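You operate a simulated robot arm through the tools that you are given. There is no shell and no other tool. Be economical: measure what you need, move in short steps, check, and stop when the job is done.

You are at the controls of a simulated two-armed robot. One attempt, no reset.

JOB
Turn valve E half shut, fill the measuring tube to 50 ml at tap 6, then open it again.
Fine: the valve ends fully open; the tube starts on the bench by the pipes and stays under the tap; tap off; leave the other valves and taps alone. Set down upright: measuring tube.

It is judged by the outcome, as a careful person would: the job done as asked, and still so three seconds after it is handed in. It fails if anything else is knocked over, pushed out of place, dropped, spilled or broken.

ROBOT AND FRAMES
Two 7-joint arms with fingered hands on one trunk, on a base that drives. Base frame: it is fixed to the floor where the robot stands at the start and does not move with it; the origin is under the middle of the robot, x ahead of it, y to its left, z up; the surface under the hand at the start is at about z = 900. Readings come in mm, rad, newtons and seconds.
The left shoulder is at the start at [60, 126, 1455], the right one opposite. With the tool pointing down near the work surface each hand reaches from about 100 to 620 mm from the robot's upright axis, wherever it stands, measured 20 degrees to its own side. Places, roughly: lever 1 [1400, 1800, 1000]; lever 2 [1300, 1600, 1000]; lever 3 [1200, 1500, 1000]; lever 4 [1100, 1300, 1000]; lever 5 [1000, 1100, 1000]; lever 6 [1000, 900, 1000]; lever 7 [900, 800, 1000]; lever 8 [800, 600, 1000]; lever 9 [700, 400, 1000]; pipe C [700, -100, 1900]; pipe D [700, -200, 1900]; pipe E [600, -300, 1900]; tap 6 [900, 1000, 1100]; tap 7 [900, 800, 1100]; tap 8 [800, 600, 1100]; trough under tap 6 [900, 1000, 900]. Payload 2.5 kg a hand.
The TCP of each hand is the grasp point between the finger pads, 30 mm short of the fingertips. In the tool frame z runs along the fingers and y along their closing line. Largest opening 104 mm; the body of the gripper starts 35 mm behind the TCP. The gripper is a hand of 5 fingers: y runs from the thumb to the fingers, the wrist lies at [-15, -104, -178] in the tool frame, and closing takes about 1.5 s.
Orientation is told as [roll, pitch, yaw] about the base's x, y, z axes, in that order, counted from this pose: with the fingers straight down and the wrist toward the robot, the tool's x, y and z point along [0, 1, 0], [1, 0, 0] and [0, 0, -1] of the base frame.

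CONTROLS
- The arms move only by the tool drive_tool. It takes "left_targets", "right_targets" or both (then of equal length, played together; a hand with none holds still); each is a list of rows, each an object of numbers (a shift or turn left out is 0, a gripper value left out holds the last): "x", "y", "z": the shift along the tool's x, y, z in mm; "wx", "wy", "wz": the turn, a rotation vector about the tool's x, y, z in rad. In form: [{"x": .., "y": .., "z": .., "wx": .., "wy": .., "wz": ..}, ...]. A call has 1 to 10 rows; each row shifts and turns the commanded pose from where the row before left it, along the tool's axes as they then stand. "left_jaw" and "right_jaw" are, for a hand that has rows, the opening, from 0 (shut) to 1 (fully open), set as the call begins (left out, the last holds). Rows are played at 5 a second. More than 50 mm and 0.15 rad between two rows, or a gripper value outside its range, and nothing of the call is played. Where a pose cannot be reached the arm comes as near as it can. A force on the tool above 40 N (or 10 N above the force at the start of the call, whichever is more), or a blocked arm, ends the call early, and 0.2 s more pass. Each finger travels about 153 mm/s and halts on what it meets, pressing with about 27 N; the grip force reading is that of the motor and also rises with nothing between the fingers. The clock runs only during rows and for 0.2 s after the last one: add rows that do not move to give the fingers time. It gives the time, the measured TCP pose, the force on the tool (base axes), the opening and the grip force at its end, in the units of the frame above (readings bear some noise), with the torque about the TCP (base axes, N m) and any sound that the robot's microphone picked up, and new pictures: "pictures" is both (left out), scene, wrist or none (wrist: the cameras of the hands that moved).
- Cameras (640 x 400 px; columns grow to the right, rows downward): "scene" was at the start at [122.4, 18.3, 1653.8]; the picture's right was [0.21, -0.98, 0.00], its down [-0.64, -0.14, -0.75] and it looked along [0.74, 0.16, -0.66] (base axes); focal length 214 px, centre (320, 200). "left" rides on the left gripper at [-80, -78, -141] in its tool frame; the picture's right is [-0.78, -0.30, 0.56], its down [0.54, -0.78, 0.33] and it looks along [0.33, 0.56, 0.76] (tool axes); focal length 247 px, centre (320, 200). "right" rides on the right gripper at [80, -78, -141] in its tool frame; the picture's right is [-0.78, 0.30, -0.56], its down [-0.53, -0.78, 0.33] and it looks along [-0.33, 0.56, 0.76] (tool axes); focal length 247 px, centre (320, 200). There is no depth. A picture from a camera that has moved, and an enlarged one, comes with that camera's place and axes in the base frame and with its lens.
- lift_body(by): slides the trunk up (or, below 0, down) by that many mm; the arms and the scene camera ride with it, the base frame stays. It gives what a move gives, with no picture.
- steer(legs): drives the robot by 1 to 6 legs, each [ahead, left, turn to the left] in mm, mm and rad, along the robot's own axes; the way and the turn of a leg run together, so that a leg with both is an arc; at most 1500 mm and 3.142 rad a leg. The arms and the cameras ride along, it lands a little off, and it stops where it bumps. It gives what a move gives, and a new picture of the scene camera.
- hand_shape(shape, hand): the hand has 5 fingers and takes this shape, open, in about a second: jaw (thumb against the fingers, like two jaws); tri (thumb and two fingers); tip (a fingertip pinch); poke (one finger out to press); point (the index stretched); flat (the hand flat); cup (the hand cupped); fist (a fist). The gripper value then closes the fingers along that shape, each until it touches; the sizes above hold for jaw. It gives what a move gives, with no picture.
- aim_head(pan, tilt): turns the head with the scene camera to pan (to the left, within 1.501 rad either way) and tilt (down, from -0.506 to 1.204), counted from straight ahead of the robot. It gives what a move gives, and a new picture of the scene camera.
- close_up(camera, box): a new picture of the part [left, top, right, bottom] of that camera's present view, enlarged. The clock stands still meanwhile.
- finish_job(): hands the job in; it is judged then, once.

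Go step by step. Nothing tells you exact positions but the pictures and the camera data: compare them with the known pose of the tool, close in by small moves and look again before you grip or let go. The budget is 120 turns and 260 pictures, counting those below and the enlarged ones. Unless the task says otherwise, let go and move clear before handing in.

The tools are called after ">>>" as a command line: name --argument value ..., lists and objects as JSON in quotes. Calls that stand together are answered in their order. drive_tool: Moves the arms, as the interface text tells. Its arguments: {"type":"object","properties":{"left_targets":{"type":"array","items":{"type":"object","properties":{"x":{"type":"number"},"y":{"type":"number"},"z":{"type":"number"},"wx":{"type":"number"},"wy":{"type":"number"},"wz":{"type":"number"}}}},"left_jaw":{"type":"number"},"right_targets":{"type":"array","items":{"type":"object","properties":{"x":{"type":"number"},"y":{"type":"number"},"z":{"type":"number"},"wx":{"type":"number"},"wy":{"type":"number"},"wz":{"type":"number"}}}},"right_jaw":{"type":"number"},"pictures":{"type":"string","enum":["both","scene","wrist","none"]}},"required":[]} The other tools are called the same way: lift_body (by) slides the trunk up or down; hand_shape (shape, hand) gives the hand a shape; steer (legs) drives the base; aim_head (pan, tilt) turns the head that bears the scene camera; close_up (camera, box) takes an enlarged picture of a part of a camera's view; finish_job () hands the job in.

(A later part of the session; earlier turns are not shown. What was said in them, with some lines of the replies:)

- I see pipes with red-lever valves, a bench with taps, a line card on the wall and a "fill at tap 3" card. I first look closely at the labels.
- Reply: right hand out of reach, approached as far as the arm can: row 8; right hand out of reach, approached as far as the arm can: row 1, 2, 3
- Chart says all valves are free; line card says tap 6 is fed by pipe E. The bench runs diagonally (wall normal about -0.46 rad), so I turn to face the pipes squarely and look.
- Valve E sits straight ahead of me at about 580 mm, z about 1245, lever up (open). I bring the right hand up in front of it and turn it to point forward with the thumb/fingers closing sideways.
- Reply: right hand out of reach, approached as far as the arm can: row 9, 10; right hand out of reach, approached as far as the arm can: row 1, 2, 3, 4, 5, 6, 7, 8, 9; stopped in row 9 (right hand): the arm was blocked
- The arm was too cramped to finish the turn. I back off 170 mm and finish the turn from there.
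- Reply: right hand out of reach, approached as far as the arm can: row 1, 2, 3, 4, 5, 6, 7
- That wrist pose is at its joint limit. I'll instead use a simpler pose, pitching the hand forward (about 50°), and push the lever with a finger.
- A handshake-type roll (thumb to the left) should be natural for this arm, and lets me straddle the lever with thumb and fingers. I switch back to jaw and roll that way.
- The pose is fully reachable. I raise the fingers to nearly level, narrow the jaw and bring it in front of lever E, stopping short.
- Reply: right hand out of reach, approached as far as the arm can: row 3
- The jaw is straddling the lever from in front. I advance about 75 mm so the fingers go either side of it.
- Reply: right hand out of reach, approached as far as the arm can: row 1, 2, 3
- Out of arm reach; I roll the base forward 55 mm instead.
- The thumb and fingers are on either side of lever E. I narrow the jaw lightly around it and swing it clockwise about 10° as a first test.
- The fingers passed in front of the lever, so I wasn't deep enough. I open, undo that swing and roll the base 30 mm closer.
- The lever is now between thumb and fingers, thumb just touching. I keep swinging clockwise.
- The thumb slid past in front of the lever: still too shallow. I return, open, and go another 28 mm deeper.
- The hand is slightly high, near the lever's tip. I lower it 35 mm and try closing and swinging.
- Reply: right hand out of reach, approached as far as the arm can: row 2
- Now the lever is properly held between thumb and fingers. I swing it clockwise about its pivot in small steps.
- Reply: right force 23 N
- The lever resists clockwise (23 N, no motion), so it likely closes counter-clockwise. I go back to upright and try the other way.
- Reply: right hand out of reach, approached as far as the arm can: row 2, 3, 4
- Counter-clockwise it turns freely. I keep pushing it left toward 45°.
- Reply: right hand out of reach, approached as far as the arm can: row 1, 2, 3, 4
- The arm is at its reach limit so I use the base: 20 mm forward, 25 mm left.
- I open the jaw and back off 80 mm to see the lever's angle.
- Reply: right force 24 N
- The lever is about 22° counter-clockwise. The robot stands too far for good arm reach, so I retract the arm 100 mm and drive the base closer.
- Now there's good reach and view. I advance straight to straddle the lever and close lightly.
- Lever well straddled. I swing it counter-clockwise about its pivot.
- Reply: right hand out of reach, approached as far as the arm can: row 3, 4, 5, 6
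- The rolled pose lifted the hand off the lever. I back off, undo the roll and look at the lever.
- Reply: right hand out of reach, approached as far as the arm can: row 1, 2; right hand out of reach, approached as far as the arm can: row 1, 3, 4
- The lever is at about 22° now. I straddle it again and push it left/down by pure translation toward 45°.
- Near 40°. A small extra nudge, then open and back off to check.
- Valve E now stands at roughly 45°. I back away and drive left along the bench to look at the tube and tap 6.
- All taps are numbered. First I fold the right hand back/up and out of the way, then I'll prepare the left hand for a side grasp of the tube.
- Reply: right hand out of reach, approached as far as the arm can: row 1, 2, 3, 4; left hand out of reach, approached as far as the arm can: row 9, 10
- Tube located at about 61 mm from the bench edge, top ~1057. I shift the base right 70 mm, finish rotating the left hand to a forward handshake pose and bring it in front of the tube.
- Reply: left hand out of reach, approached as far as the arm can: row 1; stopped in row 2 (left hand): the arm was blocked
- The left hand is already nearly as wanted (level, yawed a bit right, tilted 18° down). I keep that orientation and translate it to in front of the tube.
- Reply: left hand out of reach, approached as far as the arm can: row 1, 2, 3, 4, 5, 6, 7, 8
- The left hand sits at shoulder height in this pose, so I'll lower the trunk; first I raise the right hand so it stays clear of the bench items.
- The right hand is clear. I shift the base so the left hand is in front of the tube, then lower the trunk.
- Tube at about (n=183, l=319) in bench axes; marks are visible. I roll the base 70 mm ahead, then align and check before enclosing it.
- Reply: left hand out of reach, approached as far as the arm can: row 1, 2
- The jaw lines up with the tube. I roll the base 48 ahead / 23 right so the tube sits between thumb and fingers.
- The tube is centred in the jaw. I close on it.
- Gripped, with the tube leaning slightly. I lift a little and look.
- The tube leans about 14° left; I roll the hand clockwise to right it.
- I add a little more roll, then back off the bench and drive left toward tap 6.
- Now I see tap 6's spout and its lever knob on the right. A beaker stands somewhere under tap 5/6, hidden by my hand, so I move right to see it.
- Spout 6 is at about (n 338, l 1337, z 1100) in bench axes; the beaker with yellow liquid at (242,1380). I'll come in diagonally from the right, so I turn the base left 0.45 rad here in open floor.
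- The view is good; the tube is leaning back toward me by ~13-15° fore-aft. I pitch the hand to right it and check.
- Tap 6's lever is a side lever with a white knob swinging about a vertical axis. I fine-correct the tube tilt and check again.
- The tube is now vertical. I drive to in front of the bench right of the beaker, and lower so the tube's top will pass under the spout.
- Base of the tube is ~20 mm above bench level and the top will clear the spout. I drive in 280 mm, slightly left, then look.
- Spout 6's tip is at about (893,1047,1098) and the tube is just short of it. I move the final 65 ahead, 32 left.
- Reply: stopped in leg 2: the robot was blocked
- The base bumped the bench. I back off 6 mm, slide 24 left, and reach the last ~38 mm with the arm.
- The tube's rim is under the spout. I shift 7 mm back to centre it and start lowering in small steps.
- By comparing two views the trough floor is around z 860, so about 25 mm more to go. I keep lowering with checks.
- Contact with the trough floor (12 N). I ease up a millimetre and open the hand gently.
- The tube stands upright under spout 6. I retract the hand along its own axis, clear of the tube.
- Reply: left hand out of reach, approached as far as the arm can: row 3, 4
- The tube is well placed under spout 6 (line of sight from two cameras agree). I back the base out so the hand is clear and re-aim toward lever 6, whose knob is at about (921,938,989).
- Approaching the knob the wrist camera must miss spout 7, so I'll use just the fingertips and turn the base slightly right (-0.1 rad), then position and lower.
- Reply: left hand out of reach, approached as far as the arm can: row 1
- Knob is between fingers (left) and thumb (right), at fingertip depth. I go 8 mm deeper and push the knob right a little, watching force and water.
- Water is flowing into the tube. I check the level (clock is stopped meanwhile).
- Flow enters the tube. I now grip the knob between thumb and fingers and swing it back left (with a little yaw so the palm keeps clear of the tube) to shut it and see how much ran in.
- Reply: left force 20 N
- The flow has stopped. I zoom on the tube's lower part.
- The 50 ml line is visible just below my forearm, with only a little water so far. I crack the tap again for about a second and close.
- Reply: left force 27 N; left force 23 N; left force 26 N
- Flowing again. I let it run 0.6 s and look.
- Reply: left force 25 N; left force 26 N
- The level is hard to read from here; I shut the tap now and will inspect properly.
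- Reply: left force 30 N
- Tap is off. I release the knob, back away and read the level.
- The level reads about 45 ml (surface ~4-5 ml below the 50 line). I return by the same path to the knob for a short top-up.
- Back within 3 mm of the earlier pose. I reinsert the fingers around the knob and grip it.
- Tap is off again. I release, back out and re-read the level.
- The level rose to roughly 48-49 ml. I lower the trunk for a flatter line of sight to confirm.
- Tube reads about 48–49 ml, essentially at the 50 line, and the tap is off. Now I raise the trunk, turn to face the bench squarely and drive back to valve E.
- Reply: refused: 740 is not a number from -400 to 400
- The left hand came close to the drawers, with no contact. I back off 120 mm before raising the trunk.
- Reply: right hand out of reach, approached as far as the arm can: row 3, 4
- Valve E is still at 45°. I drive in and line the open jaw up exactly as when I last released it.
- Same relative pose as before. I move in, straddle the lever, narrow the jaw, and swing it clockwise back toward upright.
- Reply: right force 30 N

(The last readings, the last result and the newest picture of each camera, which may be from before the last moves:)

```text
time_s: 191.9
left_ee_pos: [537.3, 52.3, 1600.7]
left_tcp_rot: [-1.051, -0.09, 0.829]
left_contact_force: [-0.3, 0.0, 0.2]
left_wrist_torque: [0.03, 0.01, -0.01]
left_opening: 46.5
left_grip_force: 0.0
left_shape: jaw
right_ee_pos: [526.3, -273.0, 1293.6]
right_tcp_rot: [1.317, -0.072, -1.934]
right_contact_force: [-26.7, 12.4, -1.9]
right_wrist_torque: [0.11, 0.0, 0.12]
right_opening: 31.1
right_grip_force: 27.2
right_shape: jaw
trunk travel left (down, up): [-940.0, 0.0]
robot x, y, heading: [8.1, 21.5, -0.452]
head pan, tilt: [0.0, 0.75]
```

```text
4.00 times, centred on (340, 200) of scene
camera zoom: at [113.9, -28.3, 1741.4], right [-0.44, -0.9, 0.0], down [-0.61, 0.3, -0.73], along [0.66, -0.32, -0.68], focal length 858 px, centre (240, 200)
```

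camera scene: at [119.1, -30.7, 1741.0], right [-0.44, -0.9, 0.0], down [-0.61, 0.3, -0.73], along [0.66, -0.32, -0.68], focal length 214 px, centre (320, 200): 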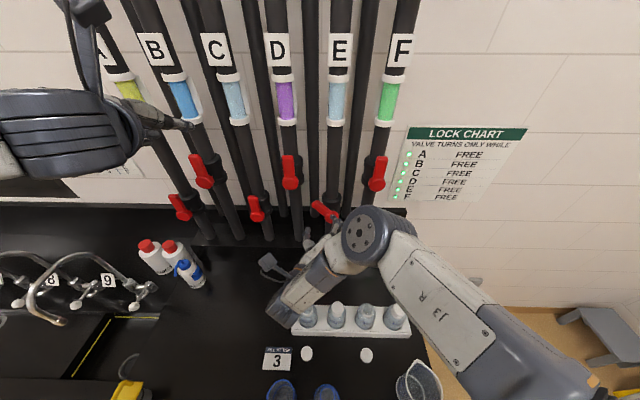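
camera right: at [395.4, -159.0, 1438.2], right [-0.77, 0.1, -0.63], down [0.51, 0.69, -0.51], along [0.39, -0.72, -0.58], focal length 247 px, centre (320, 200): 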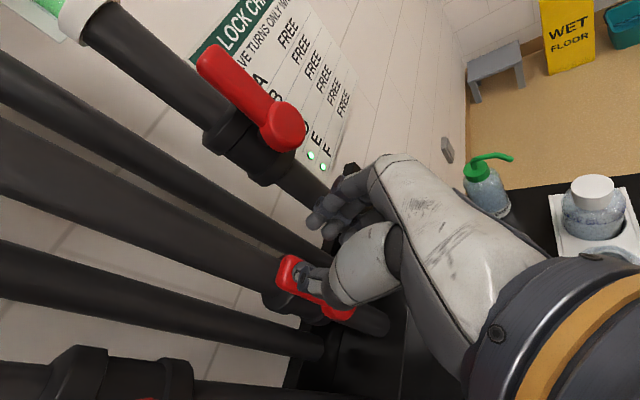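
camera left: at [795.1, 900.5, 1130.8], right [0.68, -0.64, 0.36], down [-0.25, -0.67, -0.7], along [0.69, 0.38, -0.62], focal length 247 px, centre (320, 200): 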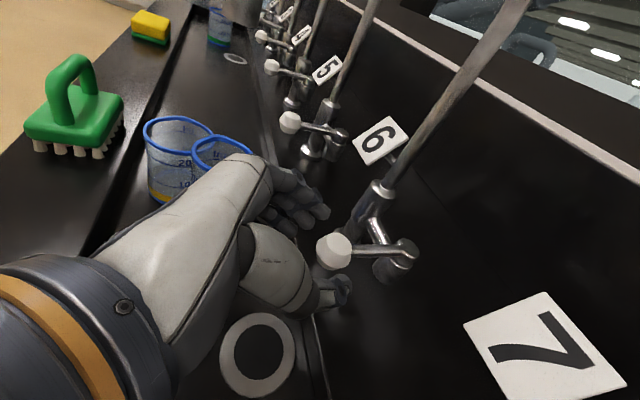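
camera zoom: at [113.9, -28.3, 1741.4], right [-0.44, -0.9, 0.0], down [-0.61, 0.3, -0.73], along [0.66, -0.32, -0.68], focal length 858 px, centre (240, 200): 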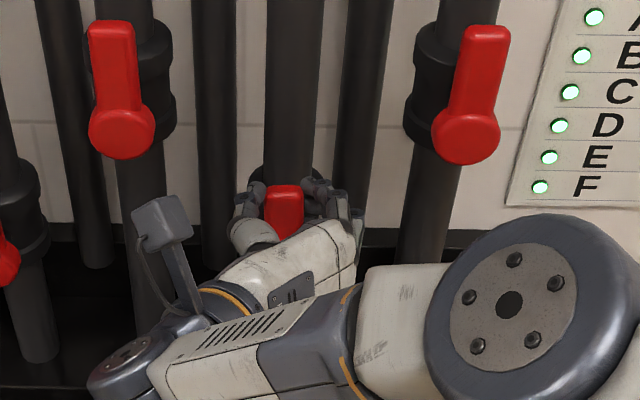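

Lever looks upright. A small extra push to its stop, then I open and back off to check.

>>> drive_tool --right_targets '[{"y": 6, "z": -4}, {"y": 6, "z": -3}, {}]' --right_jaw 0.25 --pictures "none"

>>> drive_tool --right_targets '[{"y": -6}, {"y": -6}, {}, {}]' --right_jaw 0.6 --pictures "none"

>>> drive_tool --right_targets '[{"z": -25}, {"z": -30}, {"z": -30}, {"z": -30}, {"z": -30}]' --right_jaw 0.6 --pictures "none"

>>> close_up --camera "scene" --box '[260, 150, 420, 250]'

```text
time_s: 192.7
left_ee_pos: [542.1, 53.0, 1598.4]
left_tcp_rot: [-1.046, -0.088, 0.828]
left_contact_force: [-0.9, -0.2, 0.7]
left_wrist_torque: [0.01, -0.01, 0.03]
left_opening: 46.5
left_grip_force: 0.0
left_shape: jaw
right_ee_pos: [521.8, -278.2, 1295.4]
right_tcp_rot: [1.317, -0.073, -1.928]
right_contact_force: [-4.6, 17.0, -8.9]
right_wrist_torque: [0.23, 0.15, 0.46]
right_opening: 30.5
right_grip_force: 27.2
right_shape: jaw
trunk travel left (down, up): [-940.0, 0.0]
robot x, y, heading: [11.6, 25.8, -0.45]
head pan, tilt: [0.0, 0.75]
```

```text
time_s: 193.7
left_ee_pos: [542.7, 49.9, 1599.3]
left_tcp_rot: [-1.045, -0.09, 0.829]
left_contact_force: [0.8, 0.8, 0.5]
left_wrist_torque: [0.01, 0.0, 0.01]
left_opening: 46.3
left_grip_force: 0.0
left_shape: jaw
right_ee_pos: [525.4, -272.3, 1296.6]
right_tcp_rot: [1.32, -0.074, -1.935]
right_contact_force: [-0.1, -0.3, -0.6]
right_wrist_torque: [0.01, -0.01, 0.02]
right_opening: 62.0
right_grip_force: 0.0
right_shape: jaw
trunk travel left (down, up): [-940.0, 0.0]
robot x, y, heading: [8.9, 24.1, -0.451]
head pan, tilt: [0.0, 0.75]
```

```text
time_s: 194.9
left_ee_pos: [541.1, 51.1, 1599.8]
left_tcp_rot: [-1.047, -0.09, 0.829]
left_contact_force: [0.6, 0.9, -0.1]
left_wrist_torque: [-0.03, -0.03, 0.0]
left_opening: 46.2
left_grip_force: 0.0
left_shape: jaw
right_ee_pos: [395.1, -218.7, 1331.6]
right_tcp_rot: [1.319, -0.073, -1.931]
right_contact_force: [0.1, 0.3, -0.3]
right_wrist_torque: [0.0, -0.02, 0.02]
right_opening: 61.9
right_grip_force: 0.0
right_shape: jaw
trunk travel left (down, up): [-940.0, 0.0]
robot x, y, heading: [10.1, 22.6, -0.455]
head pan, tilt: [0.0, 0.75]
```

```text
4.00 times, centred on (340, 200) of scene
camera zoom: at [119.6, -29.7, 1741.0], right [-0.44, -0.9, 0.0], down [-0.61, 0.3, -0.73], along [0.66, -0.32, -0.68], focal length 858 px, centre (240, 200)
```

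zoom: 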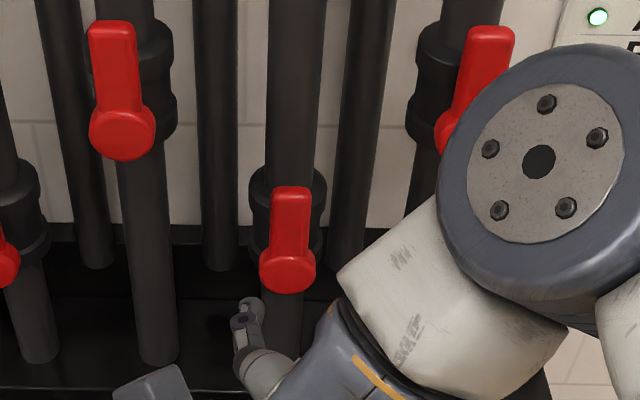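

Valve E is upright in line with its pipe, fully open. I back away and take a final look at the tube and tap.

>>> steer --legs '[[-250, 0, 0]]'

>>> aim_head --pan 0.8 --tilt 0.5

>>> close_up --camera "scene" --box '[200, 120, 440, 270]'

```text
time_s: 196.8
left_ee_pos: [315.6, 161.9, 1597.8]
left_tcp_rot: [-1.046, -0.089, 0.832]
left_contact_force: [-0.3, -0.5, -0.5]
left_wrist_torque: [0.02, -0.06, 0.02]
left_opening: 46.2
left_grip_force: 0.1
left_shape: jaw
right_ee_pos: [170.0, -108.0, 1331.4]
right_tcp_rot: [1.319, -0.073, -1.929]
right_contact_force: [0.0, 0.2, 0.5]
right_wrist_torque: [-0.02, -0.01, 0.01]
right_opening: 61.9
right_grip_force: 0.0
right_shape: jaw
trunk travel left (down, up): [-940.0, 0.0]
robot x, y, heading: [-218.6, 130.9, -0.451]
head pan, tilt: [0.0, 0.75]
camera scene: at [-106.1, 79.2, 1740.8], right [-0.44, -0.9, 0.0], down [-0.61, 0.3, -0.73], along [0.66, -0.32, -0.68], focal length 214 px, centre (320, 200)
```

scene: 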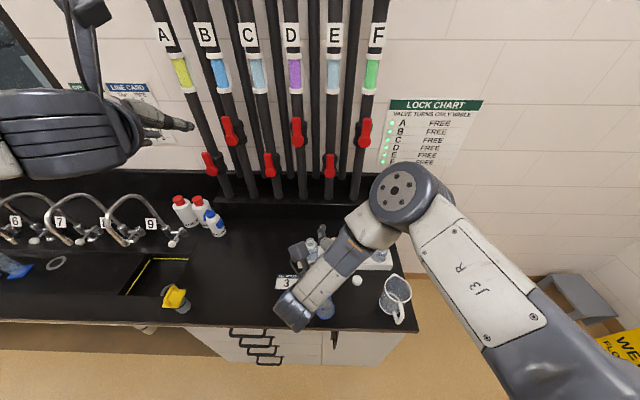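

```text
time_s: 197.9
left_ee_pos: [314.9, 162.7, 1597.7]
left_tcp_rot: [-1.047, -0.088, 0.831]
left_contact_force: [0.6, -0.1, -0.7]
left_wrist_torque: [0.0, 0.0, 0.02]
left_opening: 46.4
left_grip_force: 0.1
left_shape: jaw
right_ee_pos: [170.0, -107.2, 1331.5]
right_tcp_rot: [1.318, -0.074, -1.93]
right_contact_force: [0.8, 0.0, 0.8]
right_wrist_torque: [0.01, 0.01, -0.01]
right_opening: 62.2
right_grip_force: 0.1
right_shape: jaw
trunk travel left (down, up): [-940.0, 0.0]
robot x, y, heading: [-211.7, 135.2, -0.446]
head pan, tilt: [0.799, 0.499]
camera scene: at [-96.1, 146.7, 1762.9], right [0.34, -0.94, 0.0], down [-0.45, -0.16, -0.88], along [0.83, 0.3, -0.48], focal length 214 px, centre (320, 200)
```

scene: 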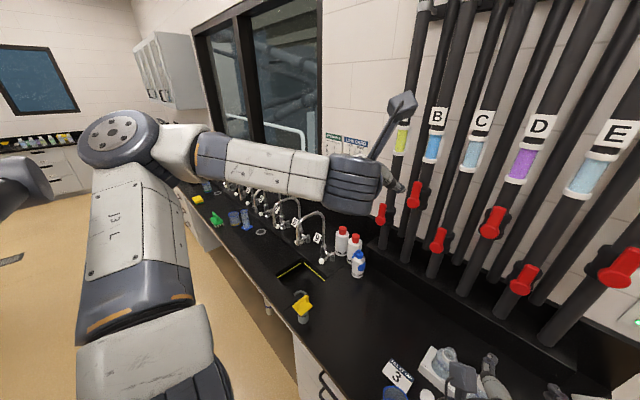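

```text
2.67 times, centred on (320, 195) of scene
camera zoom: at [-96.1, 146.7, 1762.9], right [0.34, -0.94, 0.0], down [-0.45, -0.16, -0.88], along [0.83, 0.3, -0.48], focal length 572 px, centre (320, 213)
```

zoom: 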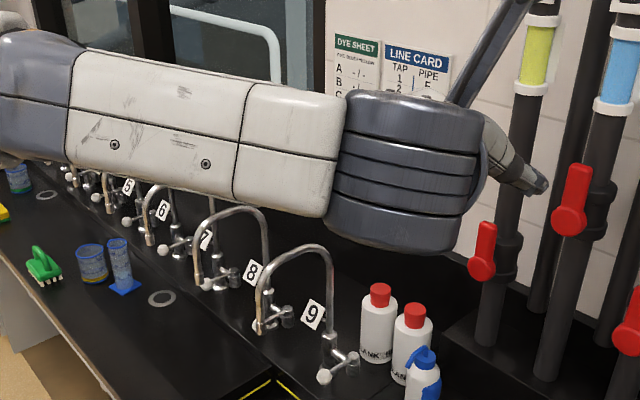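

The tube stands upright under tap 6 with no water running, valve E is fully open, and nothing else has moved. I hand in.

>>> finish_job

```text
The job is handed in.
```

The job is handed in. I turned valve E half shut, filled the measuring tube at tap 6, shut the tap and turned the valve fully open again.

- **Fill level:** my reading from the pictures is about 48–49 ml, just under the 50 ml line. It was about 45 ml before a short top-up.
- **Tube:** it stands upright on the trough floor under tap 6.
- **Everything else:** I left the other valves and taps alone. I saw nothing knocked over, moved or spilled.
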